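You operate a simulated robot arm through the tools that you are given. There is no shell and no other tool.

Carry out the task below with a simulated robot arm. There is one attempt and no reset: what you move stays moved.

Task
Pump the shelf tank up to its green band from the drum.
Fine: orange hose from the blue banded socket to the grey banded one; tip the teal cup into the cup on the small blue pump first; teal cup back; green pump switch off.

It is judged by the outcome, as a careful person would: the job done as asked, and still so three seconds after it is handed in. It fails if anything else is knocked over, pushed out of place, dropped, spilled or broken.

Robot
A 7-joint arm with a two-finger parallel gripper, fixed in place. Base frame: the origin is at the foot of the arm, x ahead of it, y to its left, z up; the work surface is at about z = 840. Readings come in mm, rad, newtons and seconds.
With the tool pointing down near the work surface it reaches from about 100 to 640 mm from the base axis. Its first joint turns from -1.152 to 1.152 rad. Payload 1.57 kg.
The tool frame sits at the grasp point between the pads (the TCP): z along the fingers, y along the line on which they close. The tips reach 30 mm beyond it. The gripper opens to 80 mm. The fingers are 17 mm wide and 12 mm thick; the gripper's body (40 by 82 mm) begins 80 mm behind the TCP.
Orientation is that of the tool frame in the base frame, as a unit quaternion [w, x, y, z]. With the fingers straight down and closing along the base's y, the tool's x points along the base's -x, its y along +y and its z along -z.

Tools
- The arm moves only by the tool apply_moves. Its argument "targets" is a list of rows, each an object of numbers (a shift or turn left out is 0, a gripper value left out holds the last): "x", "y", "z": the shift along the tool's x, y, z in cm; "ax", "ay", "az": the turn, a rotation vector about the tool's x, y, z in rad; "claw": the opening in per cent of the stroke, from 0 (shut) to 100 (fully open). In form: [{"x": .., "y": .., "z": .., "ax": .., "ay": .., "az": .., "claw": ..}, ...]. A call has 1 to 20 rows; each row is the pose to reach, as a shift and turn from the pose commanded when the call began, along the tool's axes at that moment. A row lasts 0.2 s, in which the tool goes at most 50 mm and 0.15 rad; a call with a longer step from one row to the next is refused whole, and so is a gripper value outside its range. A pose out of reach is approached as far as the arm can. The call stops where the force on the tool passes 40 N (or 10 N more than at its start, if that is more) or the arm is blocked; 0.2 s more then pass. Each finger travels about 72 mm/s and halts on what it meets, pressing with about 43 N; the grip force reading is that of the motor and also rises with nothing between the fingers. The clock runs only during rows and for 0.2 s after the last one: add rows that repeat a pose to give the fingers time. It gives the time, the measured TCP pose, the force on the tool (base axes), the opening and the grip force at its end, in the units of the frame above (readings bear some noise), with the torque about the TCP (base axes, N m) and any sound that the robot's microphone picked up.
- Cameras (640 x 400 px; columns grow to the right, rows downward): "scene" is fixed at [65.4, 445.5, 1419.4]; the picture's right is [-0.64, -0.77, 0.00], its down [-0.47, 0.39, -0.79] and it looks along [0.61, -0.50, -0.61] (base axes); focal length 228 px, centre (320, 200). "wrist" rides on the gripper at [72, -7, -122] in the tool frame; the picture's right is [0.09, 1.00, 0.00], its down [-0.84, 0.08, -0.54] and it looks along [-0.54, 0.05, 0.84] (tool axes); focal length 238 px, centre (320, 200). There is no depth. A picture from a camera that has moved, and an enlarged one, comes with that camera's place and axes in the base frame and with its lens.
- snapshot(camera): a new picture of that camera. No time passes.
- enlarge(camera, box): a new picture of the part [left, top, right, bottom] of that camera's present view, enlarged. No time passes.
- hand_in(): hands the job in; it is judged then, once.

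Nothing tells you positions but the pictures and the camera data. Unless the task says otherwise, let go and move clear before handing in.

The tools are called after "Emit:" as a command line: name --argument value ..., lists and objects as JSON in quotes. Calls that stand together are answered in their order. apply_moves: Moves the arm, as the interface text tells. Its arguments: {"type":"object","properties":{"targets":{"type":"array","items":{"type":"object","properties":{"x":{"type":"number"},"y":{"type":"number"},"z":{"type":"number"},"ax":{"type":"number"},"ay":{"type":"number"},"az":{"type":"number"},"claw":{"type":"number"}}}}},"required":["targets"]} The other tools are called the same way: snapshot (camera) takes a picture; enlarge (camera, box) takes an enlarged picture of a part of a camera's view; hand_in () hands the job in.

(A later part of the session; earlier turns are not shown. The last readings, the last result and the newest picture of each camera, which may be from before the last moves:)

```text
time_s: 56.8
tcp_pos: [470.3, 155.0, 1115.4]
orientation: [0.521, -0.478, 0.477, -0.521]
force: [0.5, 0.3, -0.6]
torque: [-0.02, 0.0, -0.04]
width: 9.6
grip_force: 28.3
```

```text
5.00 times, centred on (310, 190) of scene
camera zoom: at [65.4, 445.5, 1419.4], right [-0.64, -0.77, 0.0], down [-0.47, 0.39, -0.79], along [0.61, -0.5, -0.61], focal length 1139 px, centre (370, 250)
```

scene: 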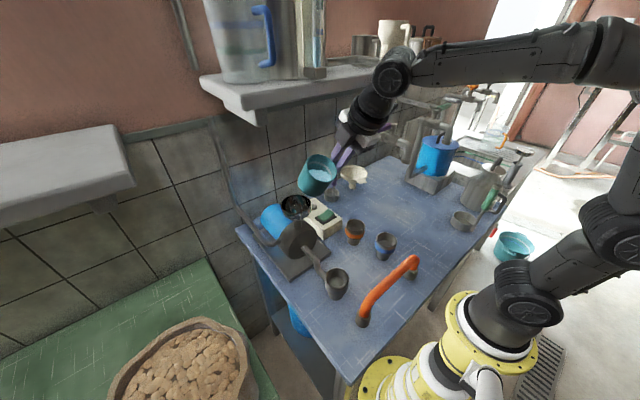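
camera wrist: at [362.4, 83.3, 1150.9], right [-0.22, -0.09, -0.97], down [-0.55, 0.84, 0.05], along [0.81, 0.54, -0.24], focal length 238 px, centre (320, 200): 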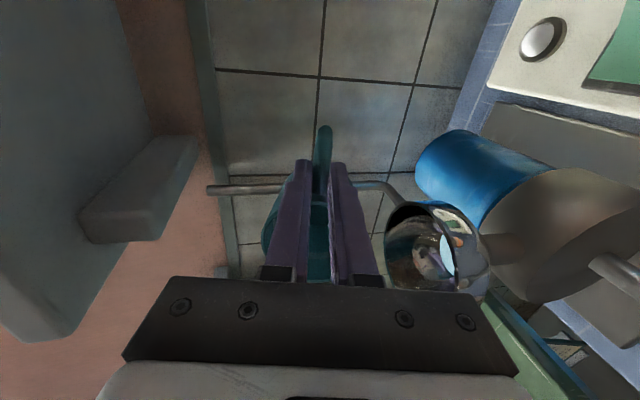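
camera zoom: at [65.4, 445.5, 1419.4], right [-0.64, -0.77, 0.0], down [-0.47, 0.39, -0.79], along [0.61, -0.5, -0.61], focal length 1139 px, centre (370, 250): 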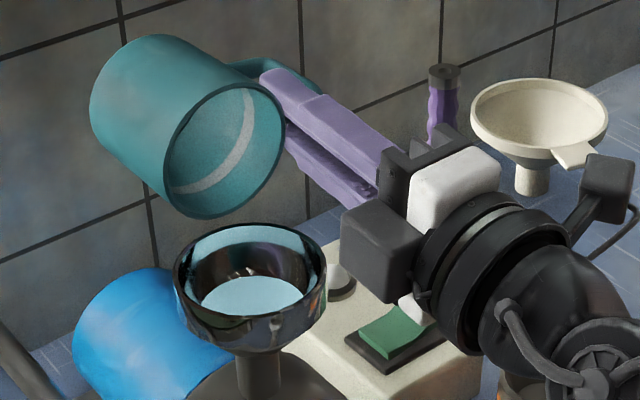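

The cup looks empty and the bowl is holding the rest with nothing spilled. I'll let it drip briefly, then bring the cup back upright along the same path.

Emit:
apply_moves --targets '[{"ax": 0.06, "z": -0.2}, {"ax": 0.12, "z": -0.4}, {"ax": 0.12, "z": -0.4}, {"ax": 0.12, "z": -0.4}, {"ax": 0.12, "z": -0.4}, {"ax": 0.0, "z": 0.0}, {"y": -0.01, "z": 0.36, "ax": -0.11}, {"y": -0.03, "z": 0.72, "ax": -0.22}, {"y": -0.04, "z": 1.08, "ax": -0.33}, {"y": -0.05, "z": 1.45, "ax": -0.44}, {"y": -0.07, "z": 1.8, "ax": -0.55}, {"y": -0.08, "z": 2.15, "ax": -0.66}, {"y": -0.1, "z": 2.5, "ax": -0.77}, {"y": -0.11, "z": 2.89, "ax": -0.873}]'

Emit:
enlarge --camera "scene" --box '[260, 130, 360, 230]'

```text
time_s: 59.8
tcp_pos: [499.0, 155.0, 1120.8]
orientation: [-0.27, 0.654, -0.653, 0.269]
force: [0.6, -0.1, -0.9]
torque: [0.0, 0.01, -0.02]
width: 9.8
grip_force: 27.9
```

```text
4.00 times, centred on (310, 180) of scene
camera zoom: at [65.4, 445.5, 1419.4], right [-0.64, -0.77, 0.0], down [-0.47, 0.39, -0.79], along [0.61, -0.5, -0.61], focal length 911 px, centre (360, 280)
```

zoom: 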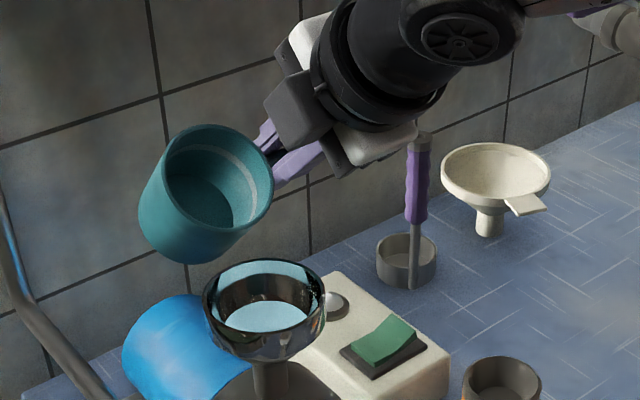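

The cup is empty and the bowl keeps a little water. Now I'll retreat: lift away from the bowl and back out to the earlier upright point.

Emit:
apply_moves --targets '[{"x": 0.05, "y": -0.6, "z": -0.3, "ax": -0.06}, {"x": 0.1, "y": -1.2, "z": -0.65, "ax": -0.12}, {"x": 0.16, "y": -1.74, "z": -0.95, "ax": -0.1745}, {"x": 0.7, "y": -0.9, "z": -2.5, "ax": -0.19}, {"x": 1.25, "y": 0.0, "z": -4.2, "ax": -0.2}, {"x": 1.8, "y": 0.85, "z": -5.8, "ax": -0.215}, {"x": 2.35, "y": 1.7, "z": -7.4, "ax": -0.23}, {"x": 2.9, "y": 2.55, "z": -9.0, "ax": -0.245}, {"x": 3.43, "y": 3.39, "z": -10.6, "ax": -0.262}, {"x": 3.43, "y": 3.39, "z": -10.6, "ax": -0.262}]'

Emit:
snapshot --camera "scene"

```text
time_s: 62.0
tcp_pos: [399.6, 119.8, 1171.5]
orientation: [0.183, -0.683, 0.684, -0.182]
force: [-0.5, 0.7, -1.0]
torque: [-0.04, 0.0, -0.01]
width: 9.6
grip_force: 28.0
```

```text
taken
```

scene: 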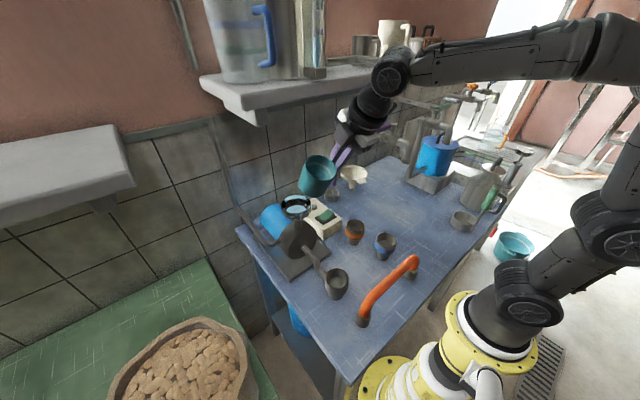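

Emit:
apply_moves --targets '[{"x": 0.6, "y": 1.43, "z": -0.69, "ax": -0.052}, {"x": 1.16, "y": 2.86, "z": -1.39, "ax": -0.105}, {"x": 1.75, "y": 4.29, "z": -2.08, "ax": -0.157}, {"x": 2.33, "y": 5.72, "z": -2.77, "ax": -0.21}, {"x": 2.91, "y": 7.15, "z": -3.47, "ax": -0.262}, {"x": 3.49, "y": 8.59, "z": -4.16, "ax": -0.314}, {"x": 4.07, "y": 10.0, "z": -4.85, "ax": -0.367}, {"x": 4.66, "y": 11.45, "z": -5.54, "ax": -0.419}, {"x": 5.24, "y": 12.9, "z": -6.24, "ax": -0.472}, {"x": 5.82, "y": 14.31, "z": -6.93, "ax": -0.524}, {"x": 5.82, "y": 14.31, "z": -6.93, "ax": -0.524}]'

Emit:
enlarge --camera "wrist" --box '[220, 90, 420, 290]'

```text
time_s: 64.4
tcp_pos: [242.0, 61.1, 1159.4]
orientation: [0.001, 0.708, -0.707, -0.001]
force: [0.0, 0.2, -0.1]
torque: [-0.03, 0.02, -0.02]
width: 9.8
grip_force: 28.1
```

```text
2.00 times, centred on (320, 190) of wrist
camera zoom: at [248.2, -10.5, 1282.2], right [-1.0, -0.09, 0.0], down [-0.08, 0.84, 0.54], along [-0.05, 0.54, -0.84], focal length 477 px, centre (320, 220)
```

zoom: 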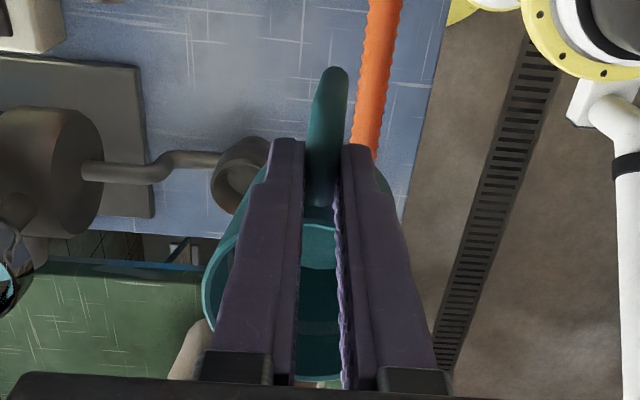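

The cup rolled slightly about the handle during the pour (by about 6°). I'll check it in the scene view so I can set it down level.

Emit:
enlarge --camera "scene" --box '[340, 170, 440, 270]'

Emit:
snapshot --camera "wrist"

```text
4.00 times, centred on (390, 220) of scene
camera zoom: at [65.4, 445.5, 1419.4], right [-0.64, -0.77, 0.0], down [-0.47, 0.39, -0.79], along [0.61, -0.5, -0.61], focal length 911 px, centre (40, 120)
```

zoom: 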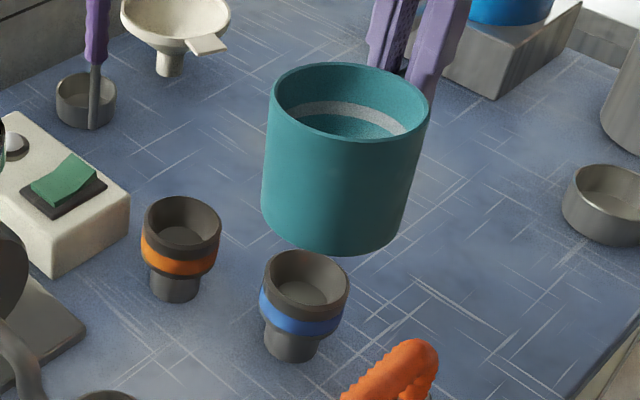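

```text
taken
camera wrist: at [248.2, -10.5, 1282.2], right [-1.0, -0.09, 0.0], down [-0.08, 0.84, 0.54], along [-0.05, 0.54, -0.84], focal length 238 px, centre (320, 200)
```

wrist: 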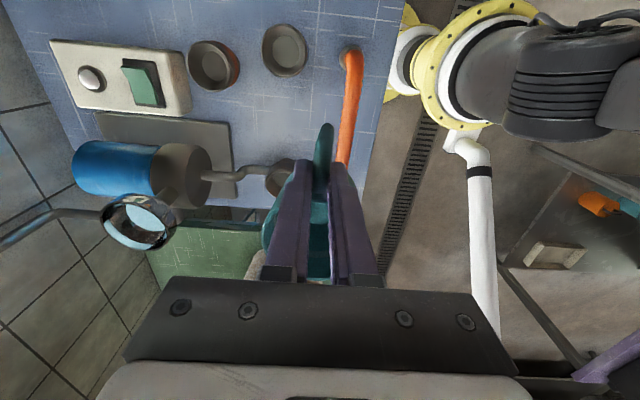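

The cup's bottom leans toward the tool's +y by about 0.12 rad. I'll counter-tilt by that amount while descending to the low carry height, then check again.

Emit:
apply_moves --targets '[{"z": 1.0, "ax": 0.02}, {"z": 2.6, "ax": 0.04}, {"z": 4.4, "ax": 0.06}, {"z": 6.2, "ax": 0.08}, {"z": 8.0, "ax": 0.1}, {"z": 9.8, "ax": 0.12}, {"z": 11.6, "ax": 0.12}, {"z": 12.6, "ax": 0.12}, {"z": 12.8, "ax": 0.12}]'

Emit:
enlarge --camera "scene" --box '[340, 200, 440, 300]'

Emit:
enlarge --camera "wrist" --box '[220, 90, 420, 290]'

```text
time_s: 66.4
tcp_pos: [242.3, 61.8, 1030.0]
orientation: [-0.042, 0.707, -0.705, 0.041]
force: [-0.1, -0.5, -0.6]
torque: [-0.01, 0.02, 0.0]
width: 9.5
grip_force: 28.1
```

```text
4.00 times, centred on (390, 250) of scene
camera zoom: at [65.4, 445.5, 1419.4], right [-0.64, -0.77, 0.0], down [-0.47, 0.39, -0.79], along [0.61, -0.5, -0.61], focal length 911 px, centre (40, 0)
```

zoom: 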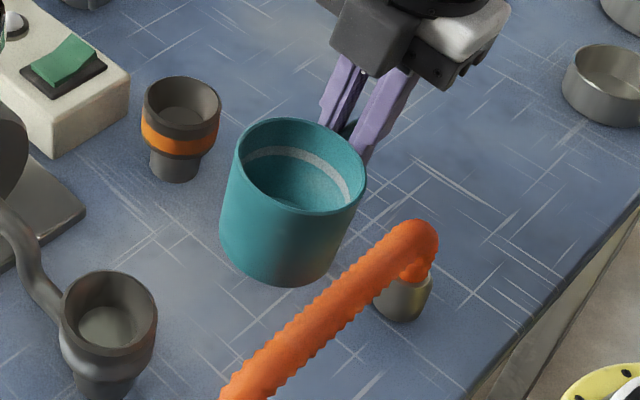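

```text
2.00 times, centred on (320, 190) of wrist
camera zoom: at [233.1, -9.1, 1152.9], right [-0.99, -0.09, -0.12], down [-0.14, 0.84, 0.53], along [0.05, 0.54, -0.84], focal length 477 px, centre (320, 220)
```

zoom: 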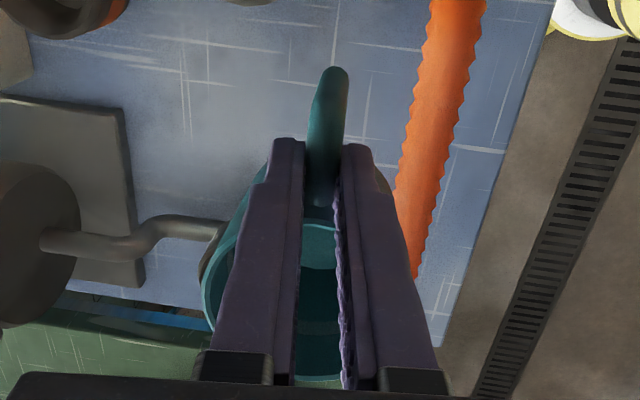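

The cup is upright again. Now I'll carry it back to its original spot, restoring its original orientation and staying below and short of the spout.

Emit:
apply_moves --targets '[{"x": 0.6, "y": 0.04, "z": 0, "ay": 0.007, "az": 0.06}, {"x": 1.7, "y": 0.11, "z": -0.01, "ay": 0.02, "az": 0.17}, {"x": 2.8, "y": 0.19, "z": -0.02, "ay": 0.034, "az": 0.28}, {"x": 3.9, "y": 0.26, "z": -0.03, "ay": 0.047, "az": 0.39}, {"x": 5.1, "y": 0.34, "z": -0.04, "ay": 0.061, "az": 0.51}, {"x": 6.3, "y": 0.42, "z": -0.05, "ay": 0.076, "az": 0.63}, {"x": 7.5, "y": 0.5, "z": -0.06, "ay": 0.09, "az": 0.75}, {"x": 8.7, "y": 0.58, "z": -0.07, "ay": 0.105, "az": 0.87}, {"x": 9.9, "y": 0.66, "z": -0.08, "ay": 0.119, "az": 0.99}, {"x": 11.1, "y": 0.74, "z": -0.09, "ay": 0.134, "az": 1.11}, {"x": 12.3, "y": 0.82, "z": -0.1, "ay": 0.148, "az": 1.23}, {"x": 13.5, "y": 0.9, "z": -0.11, "ay": 0.163, "az": 1.35}, {"x": 14.7, "y": 0.98, "z": -0.12, "ay": 0.177, "az": 1.47}, {"x": 15.9, "y": 1.06, "z": -0.13, "ay": 0.192, "az": 1.59}, {"x": 17.1, "y": 1.14, "z": -0.14, "ay": 0.206, "az": 1.71}, {"x": 18.3, "y": 1.22, "z": -0.15, "ay": 0.221, "az": 1.83}, {"x": 19.4, "y": 1.29, "z": -0.155, "ay": 0.234, "az": 1.94}, {"x": 20.4, "y": 1.36, "z": -0.16, "ay": 0.247, "az": 2.05}, {"x": 21.2, "y": 1.41, "z": -0.17, "ay": 0.256, "az": 2.125}, {"x": 21.48, "y": 1.43, "z": -0.17, "ay": 0.26, "az": 2.155}]'

Emit:
snapshot --camera "wrist"

Emit:
enlarge --camera "scene" --box '[380, 150, 480, 250]'

```text
time_s: 70.6
tcp_pos: [226.2, -153.2, 1031.5]
orientation: [-0.019, 0.295, 0.954, -0.057]
force: [-0.1, -0.7, -0.7]
torque: [0.0, 0.0, 0.0]
width: 9.4
grip_force: 27.9
```

```text
taken
camera wrist: at [171.1, -105.3, 1153.6], right [0.48, 0.87, -0.12], down [0.77, -0.36, 0.53], along [0.42, -0.35, -0.84], focal length 238 px, centre (320, 200)
```

wrist: 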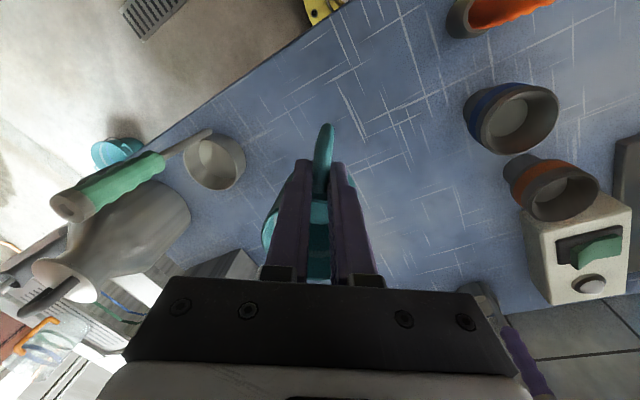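

```text
4.00 times, centred on (430, 200) of scene
camera zoom: at [65.4, 445.5, 1419.4], right [-0.64, -0.77, 0.0], down [-0.47, 0.39, -0.79], along [0.61, -0.5, -0.61], focal length 911 px, centre (-120, 200)
```

zoom: 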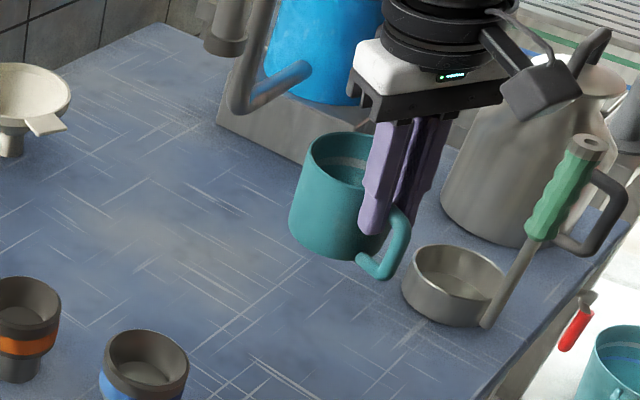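

It's over its original place. Lowering straight down now, stopping about 12 mm above contact.

Emit:
apply_moves --targets '[{"y": 0.12, "z": 0.99}, {"y": 0.3, "z": 2.5}, {"y": 0.48, "z": 4.0}, {"y": 0.66, "z": 5.5}, {"y": 0.84, "z": 7.0}, {"y": 1.02, "z": 8.5}, {"y": 1.15, "z": 9.5}, {"y": 1.257, "z": 10.42}, {"y": 1.257, "z": 10.42}]'

Emit:
enlarge --camera "scene" --box '[395, 195, 455, 255]'

Emit:
enlarge --camera "wrist" --box '[220, 90, 420, 290]'

```text
time_s: 72.6
tcp_pos: [227.3, -152.5, 926.9]
orientation: [-0.017, 0.294, 0.954, -0.057]
force: [0.4, -0.1, -0.2]
torque: [-0.01, 0.01, 0.05]
width: 9.7
grip_force: 28.0
```

```text
6.67 times, centred on (425, 225) of scene
camera zoom: at [65.4, 445.5, 1419.4], right [-0.64, -0.77, 0.0], down [-0.47, 0.39, -0.79], along [0.61, -0.5, -0.61], focal length 1518 px, centre (-380, 33)
```

zoom: 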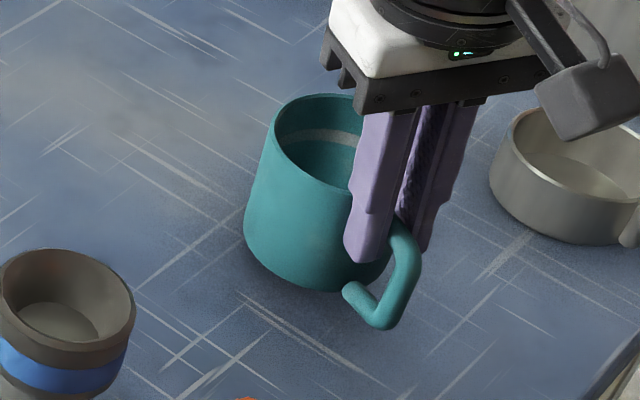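

```text
2.00 times, centred on (320, 190) of wrist
camera zoom: at [171.6, -105.1, 1048.5], right [0.48, 0.87, -0.12], down [0.77, -0.35, 0.53], along [0.42, -0.35, -0.84], focal length 477 px, centre (320, 220)
```

zoom: 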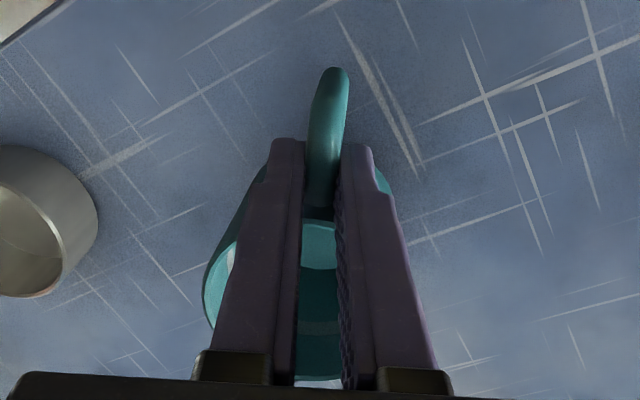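

Comparing with the first picture, the cup would land about 4 mm off to one side. I'll nudge it by that amount while lowering toward contact.

Emit:
apply_moves --targets '[{"x": -0.01, "y": 0.1, "z": 0.15}, {"x": -0.02, "y": 0.21, "z": 0.35}, {"x": -0.02, "y": 0.31, "z": 0.55}, {"x": -0.02, "y": 0.41, "z": 0.755}, {"x": -0.02, "y": 0.41, "z": 0.755}]'

Emit:
enlarge --camera "scene" --box '[395, 195, 455, 255]'

```text
time_s: 73.8
tcp_pos: [228.9, -151.2, 918.0]
orientation: [-0.019, 0.294, 0.954, -0.057]
force: [-0.2, 0.9, -0.3]
torque: [-0.02, 0.03, 0.0]
width: 9.8
grip_force: 27.8
```

```text
6.67 times, centred on (425, 225) of scene
camera zoom: at [65.4, 445.5, 1419.4], right [-0.64, -0.77, 0.0], down [-0.47, 0.39, -0.79], along [0.61, -0.5, -0.61], focal length 1518 px, centre (-380, 33)
```

zoom: 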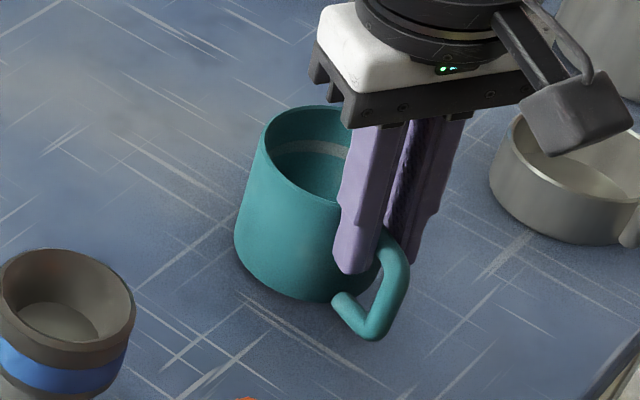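

Emit:
apply_moves --targets '[{"y": 0.01, "z": 0.1}, {"y": 0.02, "z": 0.2}, {"y": 0.035, "z": 0.3}, {"y": 0.035, "z": 0.3}]'

Emit:
enlarge --camera "scene" --box '[395, 195, 455, 255]'

Emit:
enlarge --camera "wrist" --box '[220, 90, 420, 290]'

```text
time_s: 74.8
tcp_pos: [229.4, -151.6, 915.5]
orientation: [-0.017, 0.295, 0.954, -0.056]
force: [-0.4, -0.6, 0.4]
torque: [0.01, -0.02, -0.02]
width: 9.7
grip_force: 28.2
```

```text
6.67 times, centred on (425, 225) of scene
camera zoom: at [65.4, 445.5, 1419.4], right [-0.64, -0.77, 0.0], down [-0.47, 0.39, -0.79], along [0.61, -0.5, -0.61], focal length 1518 px, centre (-380, 33)
```

zoom: 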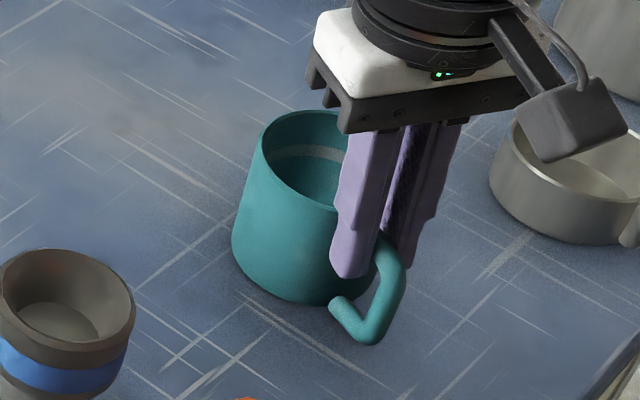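

```text
2.00 times, centred on (320, 190) of wrist
camera zoom: at [174.0, -103.0, 1037.2], right [0.48, 0.87, -0.12], down [0.77, -0.35, 0.53], along [0.42, -0.35, -0.84], focal length 477 px, centre (320, 220)
```

zoom: 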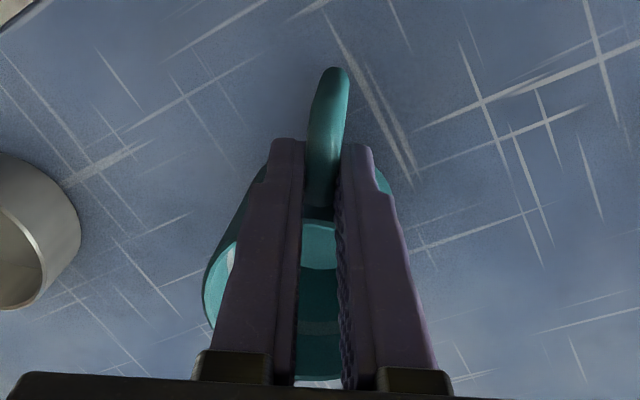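

Emit:
apply_moves --targets '[{"y": 0.01, "z": 0.1}, {"y": 0.02, "z": 0.2}, {"y": 0.02, "z": 0.2}]'

Emit:
enlarge --camera "scene" --box '[395, 195, 455, 255]'

```text
time_s: 75.6
tcp_pos: [229.6, -152.0, 913.9]
orientation: [-0.017, 0.294, 0.954, -0.059]
force: [-7.2, -0.8, 24.6]
torque: [-0.16, -0.05, -0.06]
width: 9.7
grip_force: 28.0
```

```text
6.67 times, centred on (425, 225) of scene
camera zoom: at [65.0, 445.6, 1419.4], right [-0.64, -0.77, 0.0], down [-0.47, 0.39, -0.79], along [0.61, -0.5, -0.61], focal length 1518 px, centre (-380, 33)
```

zoom: 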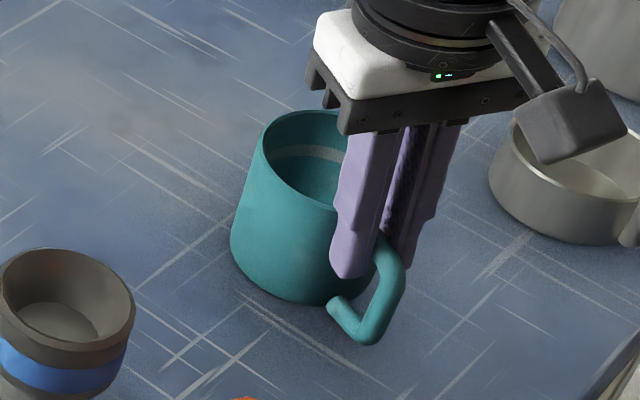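

Contact is confirmed at 25 N, within about 3 mm of its original spot. I'll relieve the pressure slightly and open the fingers.

Emit:
apply_moves --targets '[{"y": -0.01, "z": -0.1}, {"y": -0.015, "z": -0.13}, {"y": -0.015, "z": -0.13, "claw": 20}, {"y": -0.015, "z": -0.13, "claw": 40}, {"y": -0.015, "z": -0.13, "claw": 60}, {"y": -0.015, "z": -0.13, "claw": 60}]'

Emit:
enlarge --camera "scene" --box '[395, 195, 455, 255]'

Emit:
enlarge --camera "wrist" --box '[220, 90, 420, 290]'

```text
time_s: 77.0
tcp_pos: [229.7, -150.0, 915.4]
orientation: [-0.017, 0.294, 0.954, -0.058]
force: [-0.5, 0.2, 0.1]
torque: [0.01, 0.01, -0.01]
width: 47.8
grip_force: 0.0
```

```text
6.67 times, centred on (425, 225) of scene
camera zoom: at [65.4, 445.5, 1419.4], right [-0.64, -0.77, 0.0], down [-0.47, 0.39, -0.79], along [0.61, -0.5, -0.61], focal length 1518 px, centre (-380, 33)
```

zoom: 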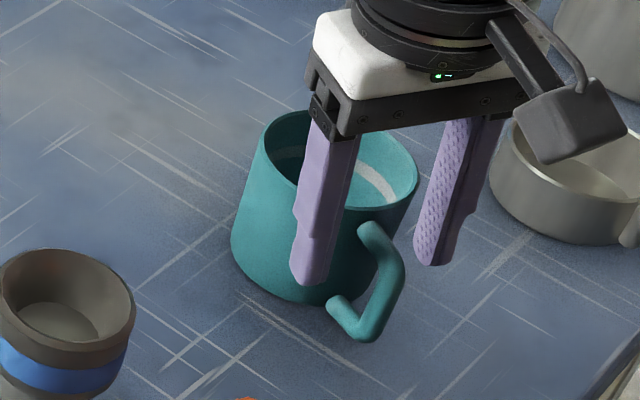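

```text
2.00 times, centred on (320, 190) of wrist
camera zoom: at [174.0, -102.7, 1036.7], right [0.48, 0.87, -0.12], down [0.77, -0.35, 0.53], along [0.42, -0.35, -0.84], focal length 477 px, centre (320, 220)
```

zoom: 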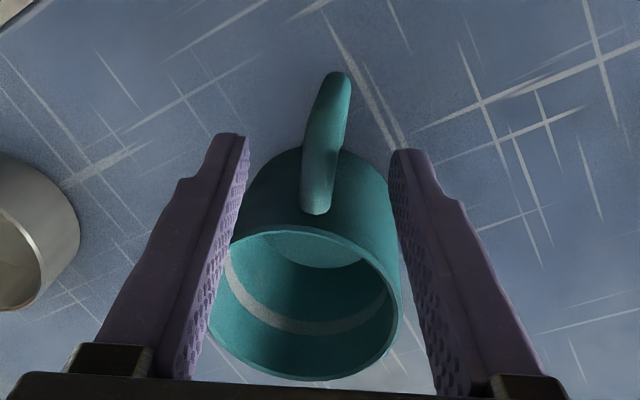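

The cup is back, upright and empty. I'll lift straight up away from it and level the tool.

Emit:
apply_moves --targets '[{"y": -0.12, "z": -1.0}, {"y": -0.36, "z": -3.0}, {"y": -0.72, "z": -6.0}, {"y": -1.1, "z": -9.0}, {"y": -1.45, "z": -12.0}, {"y": -1.9, "z": -16.0, "ax": -0.06}, {"y": -2.3, "z": -19.0, "ax": -0.12}, {"y": -2.3, "z": -19.0, "ax": -0.12}]'

Emit:
snapshot --camera "wrist"

Emit:
snapshot --camera "scene"

```text
time_s: 78.8
tcp_pos: [231.5, -149.2, 1106.3]
orientation: [-0.001, 0.295, 0.956, 0.001]
force: [0.0, 0.0, 0.4]
torque: [-0.03, -0.01, -0.01]
width: 47.9
grip_force: 0.1
```

```text
taken
camera wrist: at [167.2, -113.9, 1228.8], right [0.48, 0.87, 0.0], down [0.74, -0.41, 0.54], along [0.47, -0.26, -0.84], focal length 238 px, centre (320, 200)
```

wrist: 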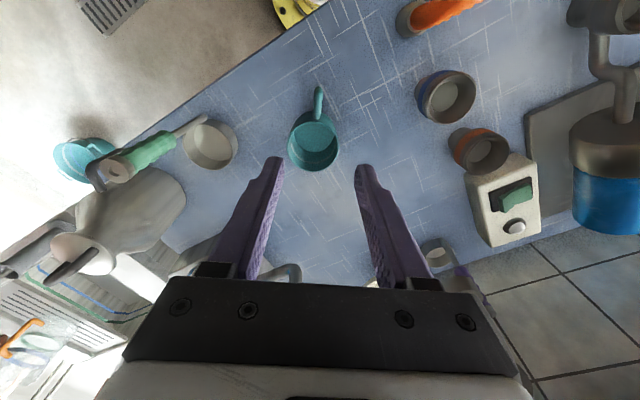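

```text
taken
```

scene: 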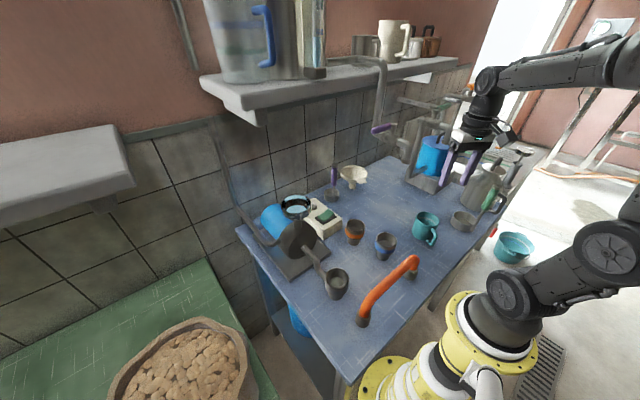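

Everything is in place. Next I'll go over the orange hose with the fingers set to close across it, and measure it closely.

Emit:
apply_moves --targets '[{"x": 0.8, "y": 1.0, "az": -0.11}, {"x": 1.6, "y": 2.0, "az": -0.22}, {"x": 2.4, "y": 3.0, "az": -0.33}, {"x": 3.2, "y": 4.1, "az": -0.45}, {"x": 4.1, "y": 5.2, "az": -0.57}, {"x": 5.0, "y": 6.3, "az": -0.69}, {"x": 5.9, "y": 7.5, "az": -0.82}, {"x": 6.8, "y": 8.7, "az": -0.95}, {"x": 7.7, "y": 9.9, "az": -1.08}, {"x": 8.6, "y": 11.0, "az": -1.2}, {"x": 9.5, "y": 12.1, "az": -1.32}, {"x": 10.4, "y": 13.2, "az": -1.44}, {"x": 11.2, "y": 14.3, "az": -1.56}, {"x": 12.0, "y": 15.4, "az": -1.68}, {"x": 12.8, "y": 16.4, "az": -1.79}, {"x": 13.6, "y": 17.4, "az": -1.9}, {"x": 14.3, "y": 18.4, "az": -2.0}, {"x": 15.0, "y": 19.2, "az": -2.09}, {"x": 15.56, "y": 19.89, "az": -2.171}, {"x": 15.56, "y": 19.89, "az": -2.171}]'

Emit:
snapshot --camera "wrist"

Emit:
enlarge --camera "scene" --box '[340, 240, 440, 340]'

```text
time_s: 83.0
tcp_pos: [214.4, 101.7, 1106.3]
orientation: [0.0, 0.708, -0.706, 0.0]
force: [0.3, -0.2, 0.2]
torque: [-0.01, -0.02, 0.0]
width: 47.9
grip_force: 0.1
```

```text
taken
camera wrist: at [219.9, 30.3, 1229.3], right [-1.0, -0.1, 0.0], down [-0.08, 0.84, 0.54], along [-0.05, 0.54, -0.84], focal length 238 px, centre (320, 200)
```

wrist: 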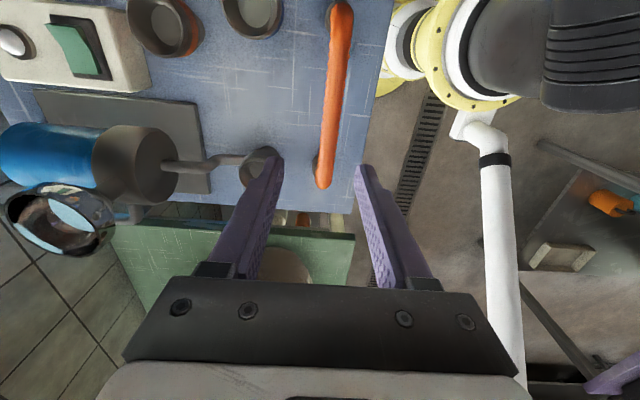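

```text
4.00 times, centred on (390, 290) of scene
camera zoom: at [65.4, 445.5, 1419.4], right [-0.64, -0.77, 0.0], down [-0.47, 0.39, -0.79], along [0.61, -0.5, -0.61], focal length 911 px, centre (40, -160)
```

zoom: 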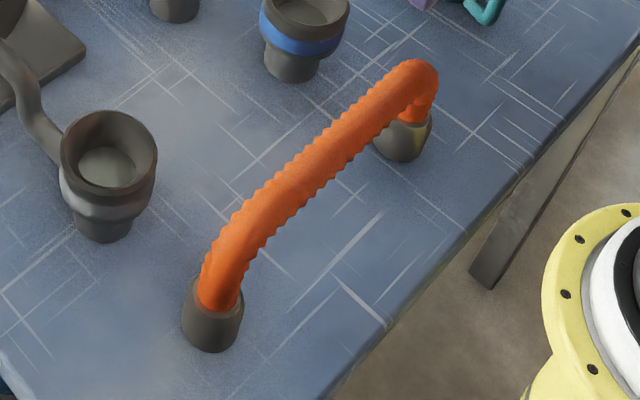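

Emit:
enlarge --camera "wrist" --box '[200, 0, 400, 210]'

Emit:
enlarge --camera "wrist" --box '[290, 0, 370, 80]'

Emit:
enlarge --camera "wrist" --box '[220, 130, 360, 220]'

```text
1.90 times, centred on (300, 105) of wrist
camera zoom: at [219.9, 30.3, 1229.3], right [-1.0, -0.1, 0.0], down [-0.08, 0.84, 0.54], along [-0.05, 0.54, -0.84], focal length 454 px, centre (358, 381)
```

zoom: 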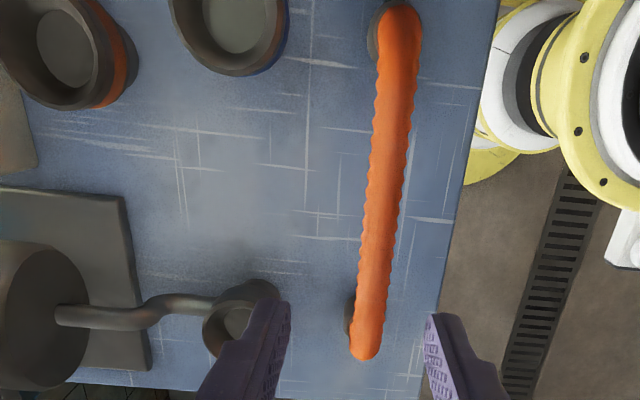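

```text
5.00 times, centred on (330, 40) of wrist
camera zoom: at [219.9, 30.3, 1229.3], right [-1.0, -0.1, 0.0], down [-0.08, 0.84, 0.54], along [-0.05, 0.54, -0.84], focal length 1192 px, centre (270, 1000)
```

zoom: 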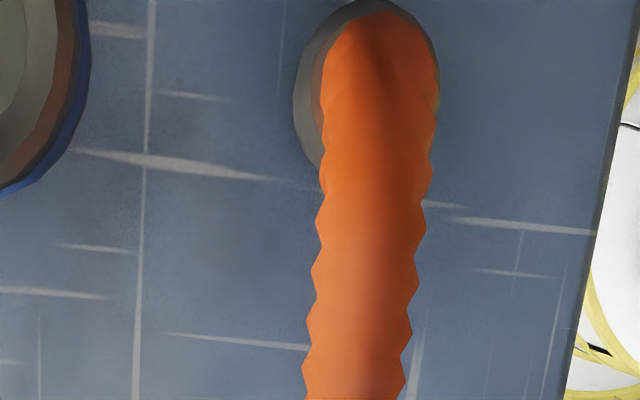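

```text
4.44 times, centred on (290, 175) of wrist
camera zoom: at [219.9, 30.3, 1229.3], right [-1.0, -0.1, 0.0], down [-0.08, 0.84, 0.54], along [-0.05, 0.54, -0.84], focal length 1059 px, centre (453, 311)
```

zoom: 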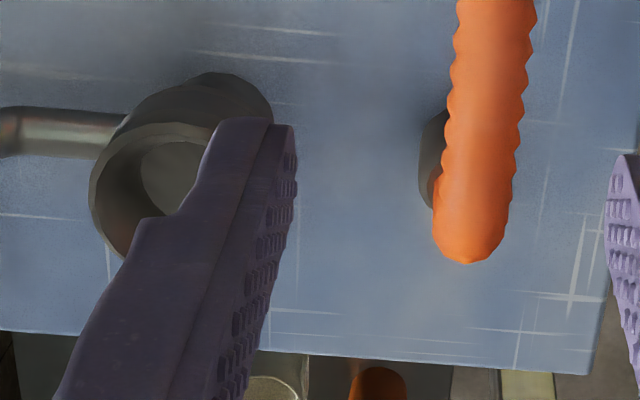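

The hose runs along y at x≈198, spanning y≈0 to 203. I'll lower over its middle to check centring and height.

Emit:
apply_moves --targets '[{"y": 0.4, "z": 3.0, "claw": 75}, {"y": 0.8, "z": 6.0, "claw": 75}, {"y": 1.2, "z": 9.0, "claw": 75}, {"y": 1.64, "z": 12.1, "claw": 75}, {"y": 1.64, "z": 12.1, "claw": 75}]'

Emit:
snapshot --camera "wrist"

Emit:
enlarge --camera "scene" --box '[340, 220, 460, 340]'

```text
time_s: 84.2
tcp_pos: [197.4, 101.6, 986.2]
orientation: [0.0, 0.708, -0.706, -0.001]
force: [0.2, 0.1, -0.4]
torque: [0.01, 0.01, 0.0]
width: 59.9
grip_force: 0.1
```

```text
taken
camera wrist: at [203.2, 30.3, 1108.1], right [-1.0, -0.09, 0.0], down [-0.08, 0.84, 0.54], along [-0.05, 0.54, -0.84], focal length 238 px, centre (320, 200)
```

wrist: 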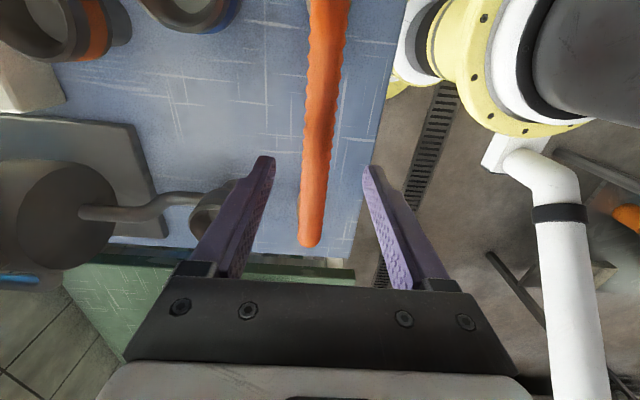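

```text
3.33 times, centred on (400, 280) of scene
camera zoom: at [65.4, 445.5, 1419.4], right [-0.64, -0.77, 0.0], down [-0.47, 0.39, -0.79], along [0.61, -0.5, -0.61], focal length 759 px, centre (53, -67)
```

zoom: 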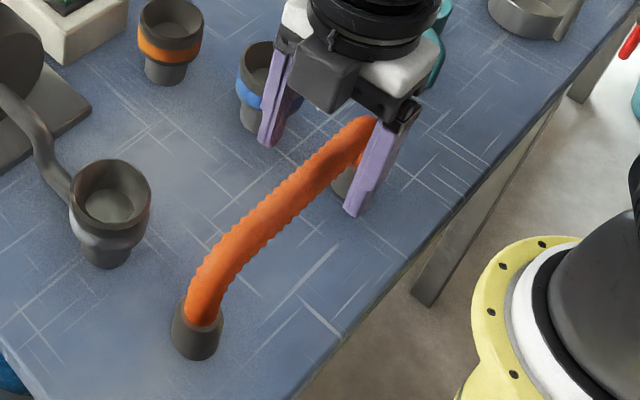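

The hose is centred between the fingers. I'll descend so the fingers straddle it.

Emit:
apply_moves --targets '[{"z": 2.0}, {"z": 4.0}, {"z": 5.1}, {"z": 5.1}]'

Emit:
snapshot --camera "wrist"

Emit:
enlarge --camera "scene" --box '[350, 230, 430, 310]'

```text
time_s: 85.2
tcp_pos: [196.4, 100.8, 935.5]
orientation: [0.0, 0.707, -0.707, 0.0]
force: [-0.7, -0.5, 1.0]
torque: [0.0, -0.01, -0.01]
width: 60.0
grip_force: 0.1
```

```text
taken
camera wrist: at [203.0, 29.7, 1057.2], right [-1.0, -0.09, 0.0], down [-0.08, 0.84, 0.54], along [-0.05, 0.54, -0.84], focal length 238 px, centre (320, 200)
```

wrist: 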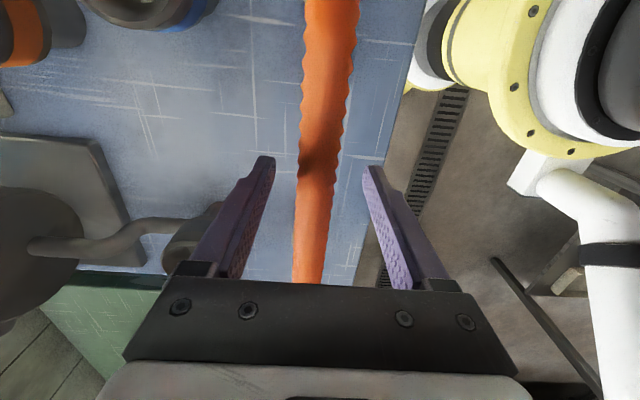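

```text
5.00 times, centred on (390, 270) of scene
camera zoom: at [65.4, 445.5, 1419.4], right [-0.64, -0.77, 0.0], down [-0.47, 0.39, -0.79], along [0.61, -0.5, -0.61], focal length 1139 px, centre (-30, -150)
```

zoom: 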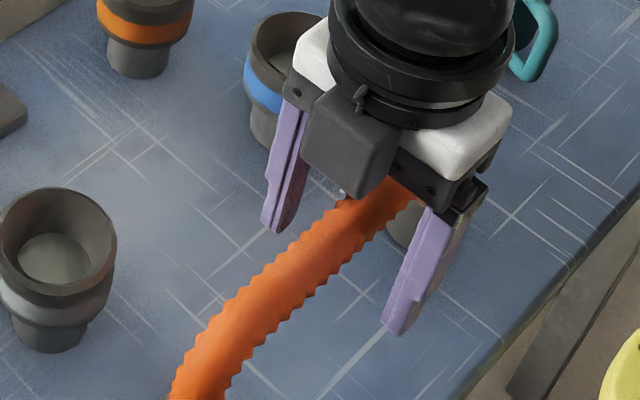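

The hose arches to about z≈930 at mid-span and is roughly 26 mm thick, so the TCP is level with it. Closing on it now.

Emit:
apply_moves --targets '[{"z": 0.3, "claw": 50}, {"z": 0.3, "claw": 20}, {"z": 0.3, "claw": 0}, {"z": 0.3, "claw": 0}, {"z": 0.3, "claw": 0}]'

Emit:
snapshot --camera "wrist"

Emit:
enlarge --camera "scene" --box '[340, 230, 440, 330]'

```text
time_s: 86.4
tcp_pos: [196.9, 100.5, 931.3]
orientation: [0.001, 0.707, -0.707, -0.001]
force: [0.6, 0.2, 3.0]
torque: [-0.01, 0.03, -0.03]
width: 21.7
grip_force: 34.2
```

```text
taken
camera wrist: at [202.9, 29.7, 1054.3], right [-1.0, -0.09, 0.0], down [-0.08, 0.84, 0.54], along [-0.05, 0.54, -0.84], focal length 238 px, centre (320, 200)
```

wrist: 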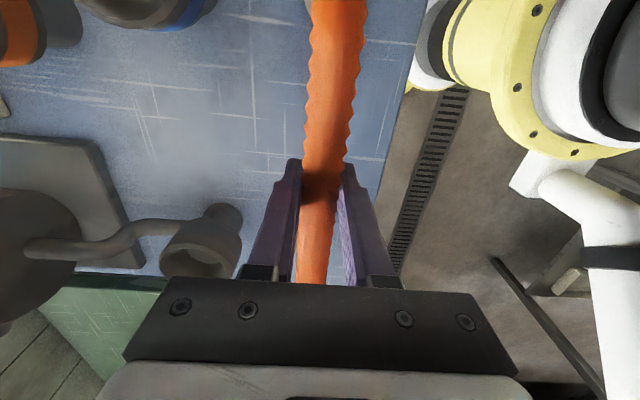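

```text
4.00 times, centred on (390, 280) of scene
camera zoom: at [65.4, 445.5, 1419.4], right [-0.64, -0.77, 0.0], down [-0.47, 0.39, -0.79], along [0.61, -0.5, -0.61], focal length 911 px, centre (40, -120)
```

zoom: 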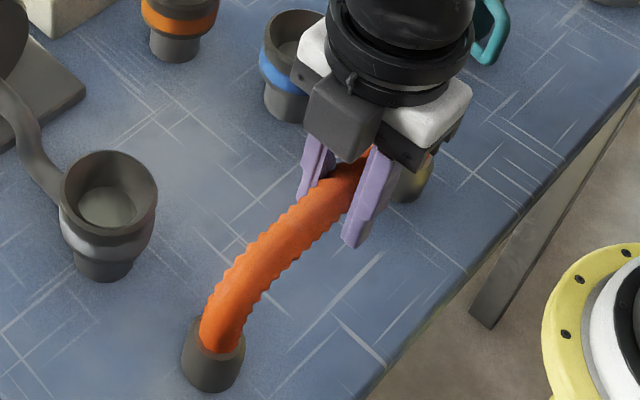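

Gripped at 21.7 mm. I'll lift a little and check whether both ends come up together.

Emit:
apply_moves --targets '[{"z": -0.5}, {"z": -1.5}, {"z": -2.5}, {"z": -3.5}, {"z": -4.0}, {"z": -4.0}]'

Emit:
snapshot --camera "wrist"

Emit:
enlarge --camera "scene" --box '[330, 210, 450, 330]'

```text
time_s: 87.8
tcp_pos: [197.5, 101.7, 971.9]
orientation: [0.001, 0.708, -0.706, 0.0]
force: [-0.7, -0.2, -2.6]
torque: [0.03, -0.02, 0.0]
width: 21.5
grip_force: 34.6
```

```text
taken
camera wrist: at [202.8, 30.2, 1094.1], right [-1.0, -0.09, 0.0], down [-0.08, 0.84, 0.54], along [-0.05, 0.54, -0.84], focal length 238 px, centre (320, 200)
```

wrist: 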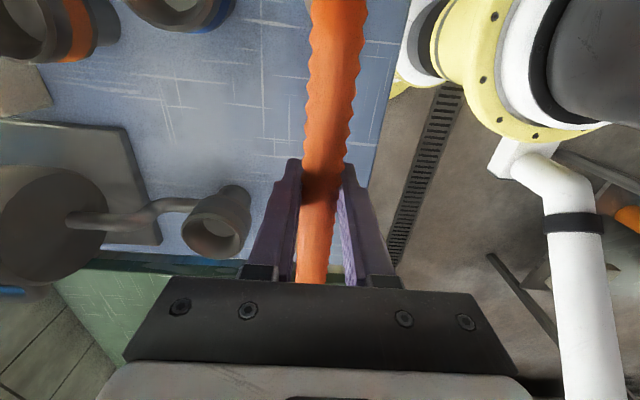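

```text
3.33 times, centred on (390, 270) of scene
camera zoom: at [65.4, 445.5, 1419.4], right [-0.64, -0.77, 0.0], down [-0.47, 0.39, -0.79], along [0.61, -0.5, -0.61], focal length 759 px, centre (87, -33)
```

zoom: 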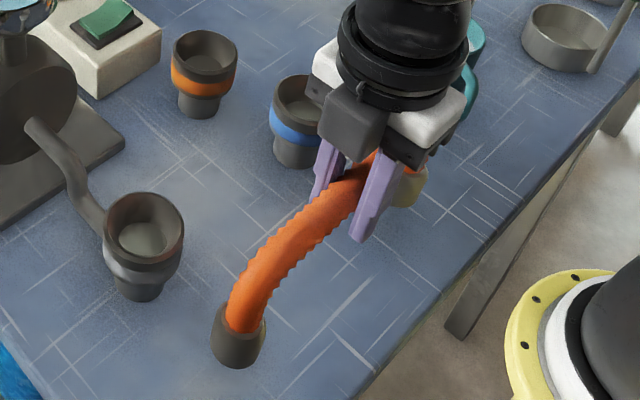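

Both ends lifted evenly, so the hose is rigid. From the same pictures, shifting it by (+100, -1) mm should put both ends over the blue and grey sockets. I'll raise it clear of the rims and move across.

Emit:
apply_moves --targets '[{"z": -1.5}, {"z": -3.5}, {"z": -5.5}, {"z": -6.5}, {"y": -1.5, "z": -6.5}, {"y": -3.5, "z": -6.5}, {"y": -5.5, "z": -6.5}, {"y": -7.5, "z": -6.5}, {"y": -9.0, "z": -6.5}, {"x": 0.1, "y": -10.0, "z": -6.5}, {"x": 0.1, "y": -10.0, "z": -6.5}]'

Emit:
snapshot --camera "wrist"

Emit:
snapshot --camera "scene"

Emit:
enlarge --camera "scene" --box '[310, 190, 430, 310]'

```text
time_s: 90.2
tcp_pos: [297.2, 100.3, 1035.7]
orientation: [0.001, 0.708, -0.707, 0.0]
force: [-0.2, -0.8, -2.5]
torque: [-0.03, -0.02, 0.0]
width: 21.6
grip_force: 34.5
```

```text
taken
camera wrist: at [302.9, 29.7, 1158.6], right [-1.0, -0.09, 0.0], down [-0.08, 0.84, 0.54], along [-0.05, 0.54, -0.84], focal length 238 px, centre (320, 200)
```

wrist: 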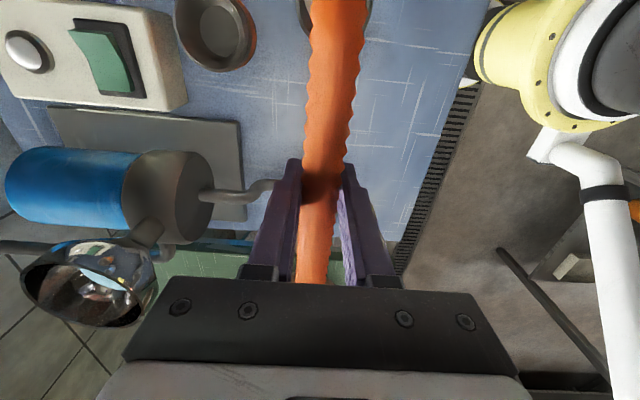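

```text
taken
```

scene: 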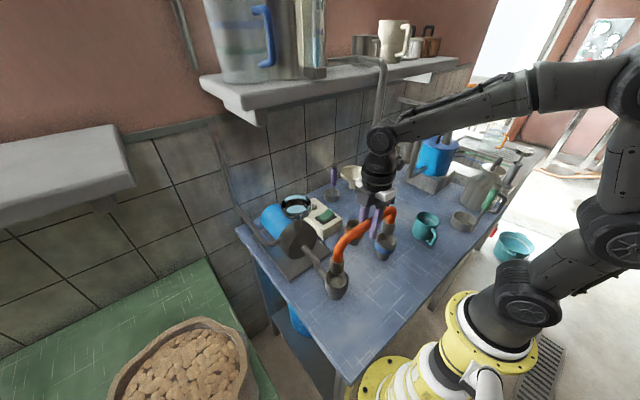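

```text
3.33 times, centred on (370, 250) of scene
camera zoom: at [65.4, 445.5, 1419.4], right [-0.64, -0.77, 0.0], down [-0.47, 0.39, -0.79], along [0.61, -0.5, -0.61], focal length 759 px, centre (153, 33)
```

zoom: 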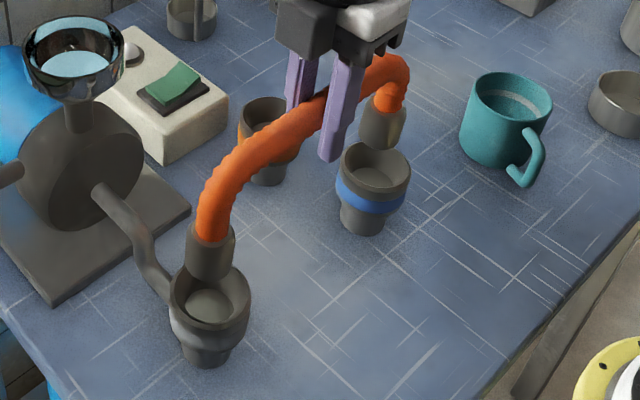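

Both cuffs hang over the right sockets with only 1–2 mm of offset. I'll apply that small correction and lower until the cuffs enter the mouths.

Emit:
apply_moves --targets '[{"x": 0.1, "y": -0.05, "z": 0.5, "az": -0.006}, {"x": 0.2, "y": -0.1, "z": 1.2, "az": -0.012}, {"x": 0.2, "y": -0.1, "z": 2.0, "az": -0.012}, {"x": 0.2, "y": -0.1, "z": 2.8, "az": -0.012}, {"x": 0.2, "y": -0.1, "z": 3.4, "az": -0.012}, {"x": 0.2, "y": -0.1, "z": 3.4, "az": -0.012}]'

Emit:
enlarge --camera "scene" --box '[310, 190, 430, 310]'

Emit:
enlarge --camera "scene" --box '[320, 250, 370, 310]'

Emit:
enlarge --camera "scene" --box '[365, 205, 415, 265]'

```text
time_s: 91.6
tcp_pos: [298.0, 99.3, 1005.1]
orientation: [-0.004, 0.712, -0.702, 0.001]
force: [-9.9, 4.6, 32.2]
torque: [-0.07, 0.27, -0.17]
width: 21.6
grip_force: 34.5
```

```text
3.33 times, centred on (370, 250) of scene
camera zoom: at [64.8, 445.6, 1419.5], right [-0.64, -0.77, 0.0], down [-0.47, 0.39, -0.79], along [0.61, -0.5, -0.61], focal length 759 px, centre (153, 33)
```

zoom: 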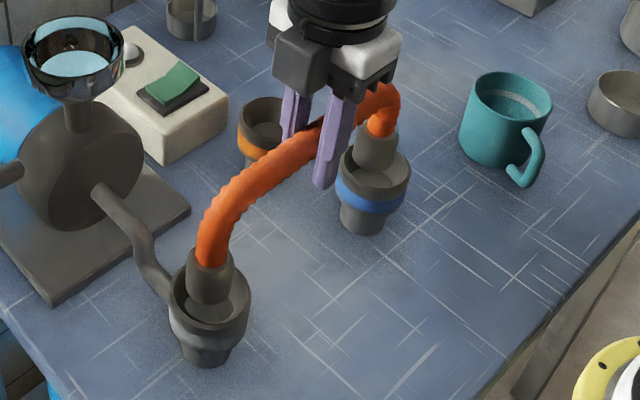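

```text
6.67 times, centred on (345, 280) of scene
camera zoom: at [64.8, 445.6, 1419.5], right [-0.64, -0.77, 0.0], down [-0.47, 0.39, -0.79], along [0.61, -0.5, -0.61], focal length 1518 px, centre (153, -333)
```

zoom: 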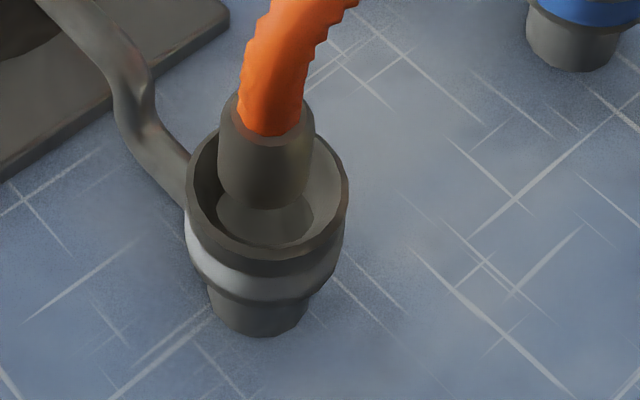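

```text
6.67 times, centred on (390, 235) of scene
camera zoom: at [64.8, 445.6, 1419.5], right [-0.64, -0.77, 0.0], down [-0.47, 0.39, -0.79], along [0.61, -0.5, -0.61], focal length 1518 px, centre (-147, -33)
```

zoom: 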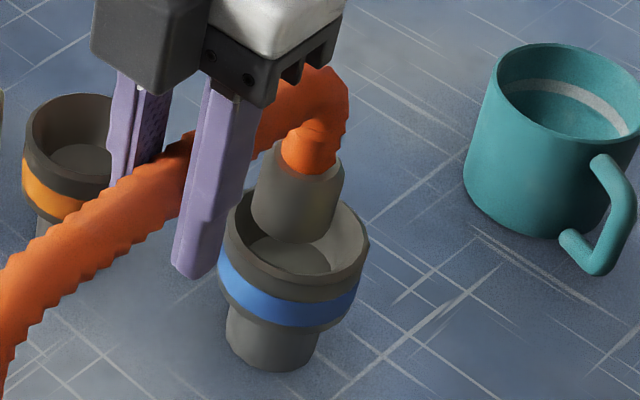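

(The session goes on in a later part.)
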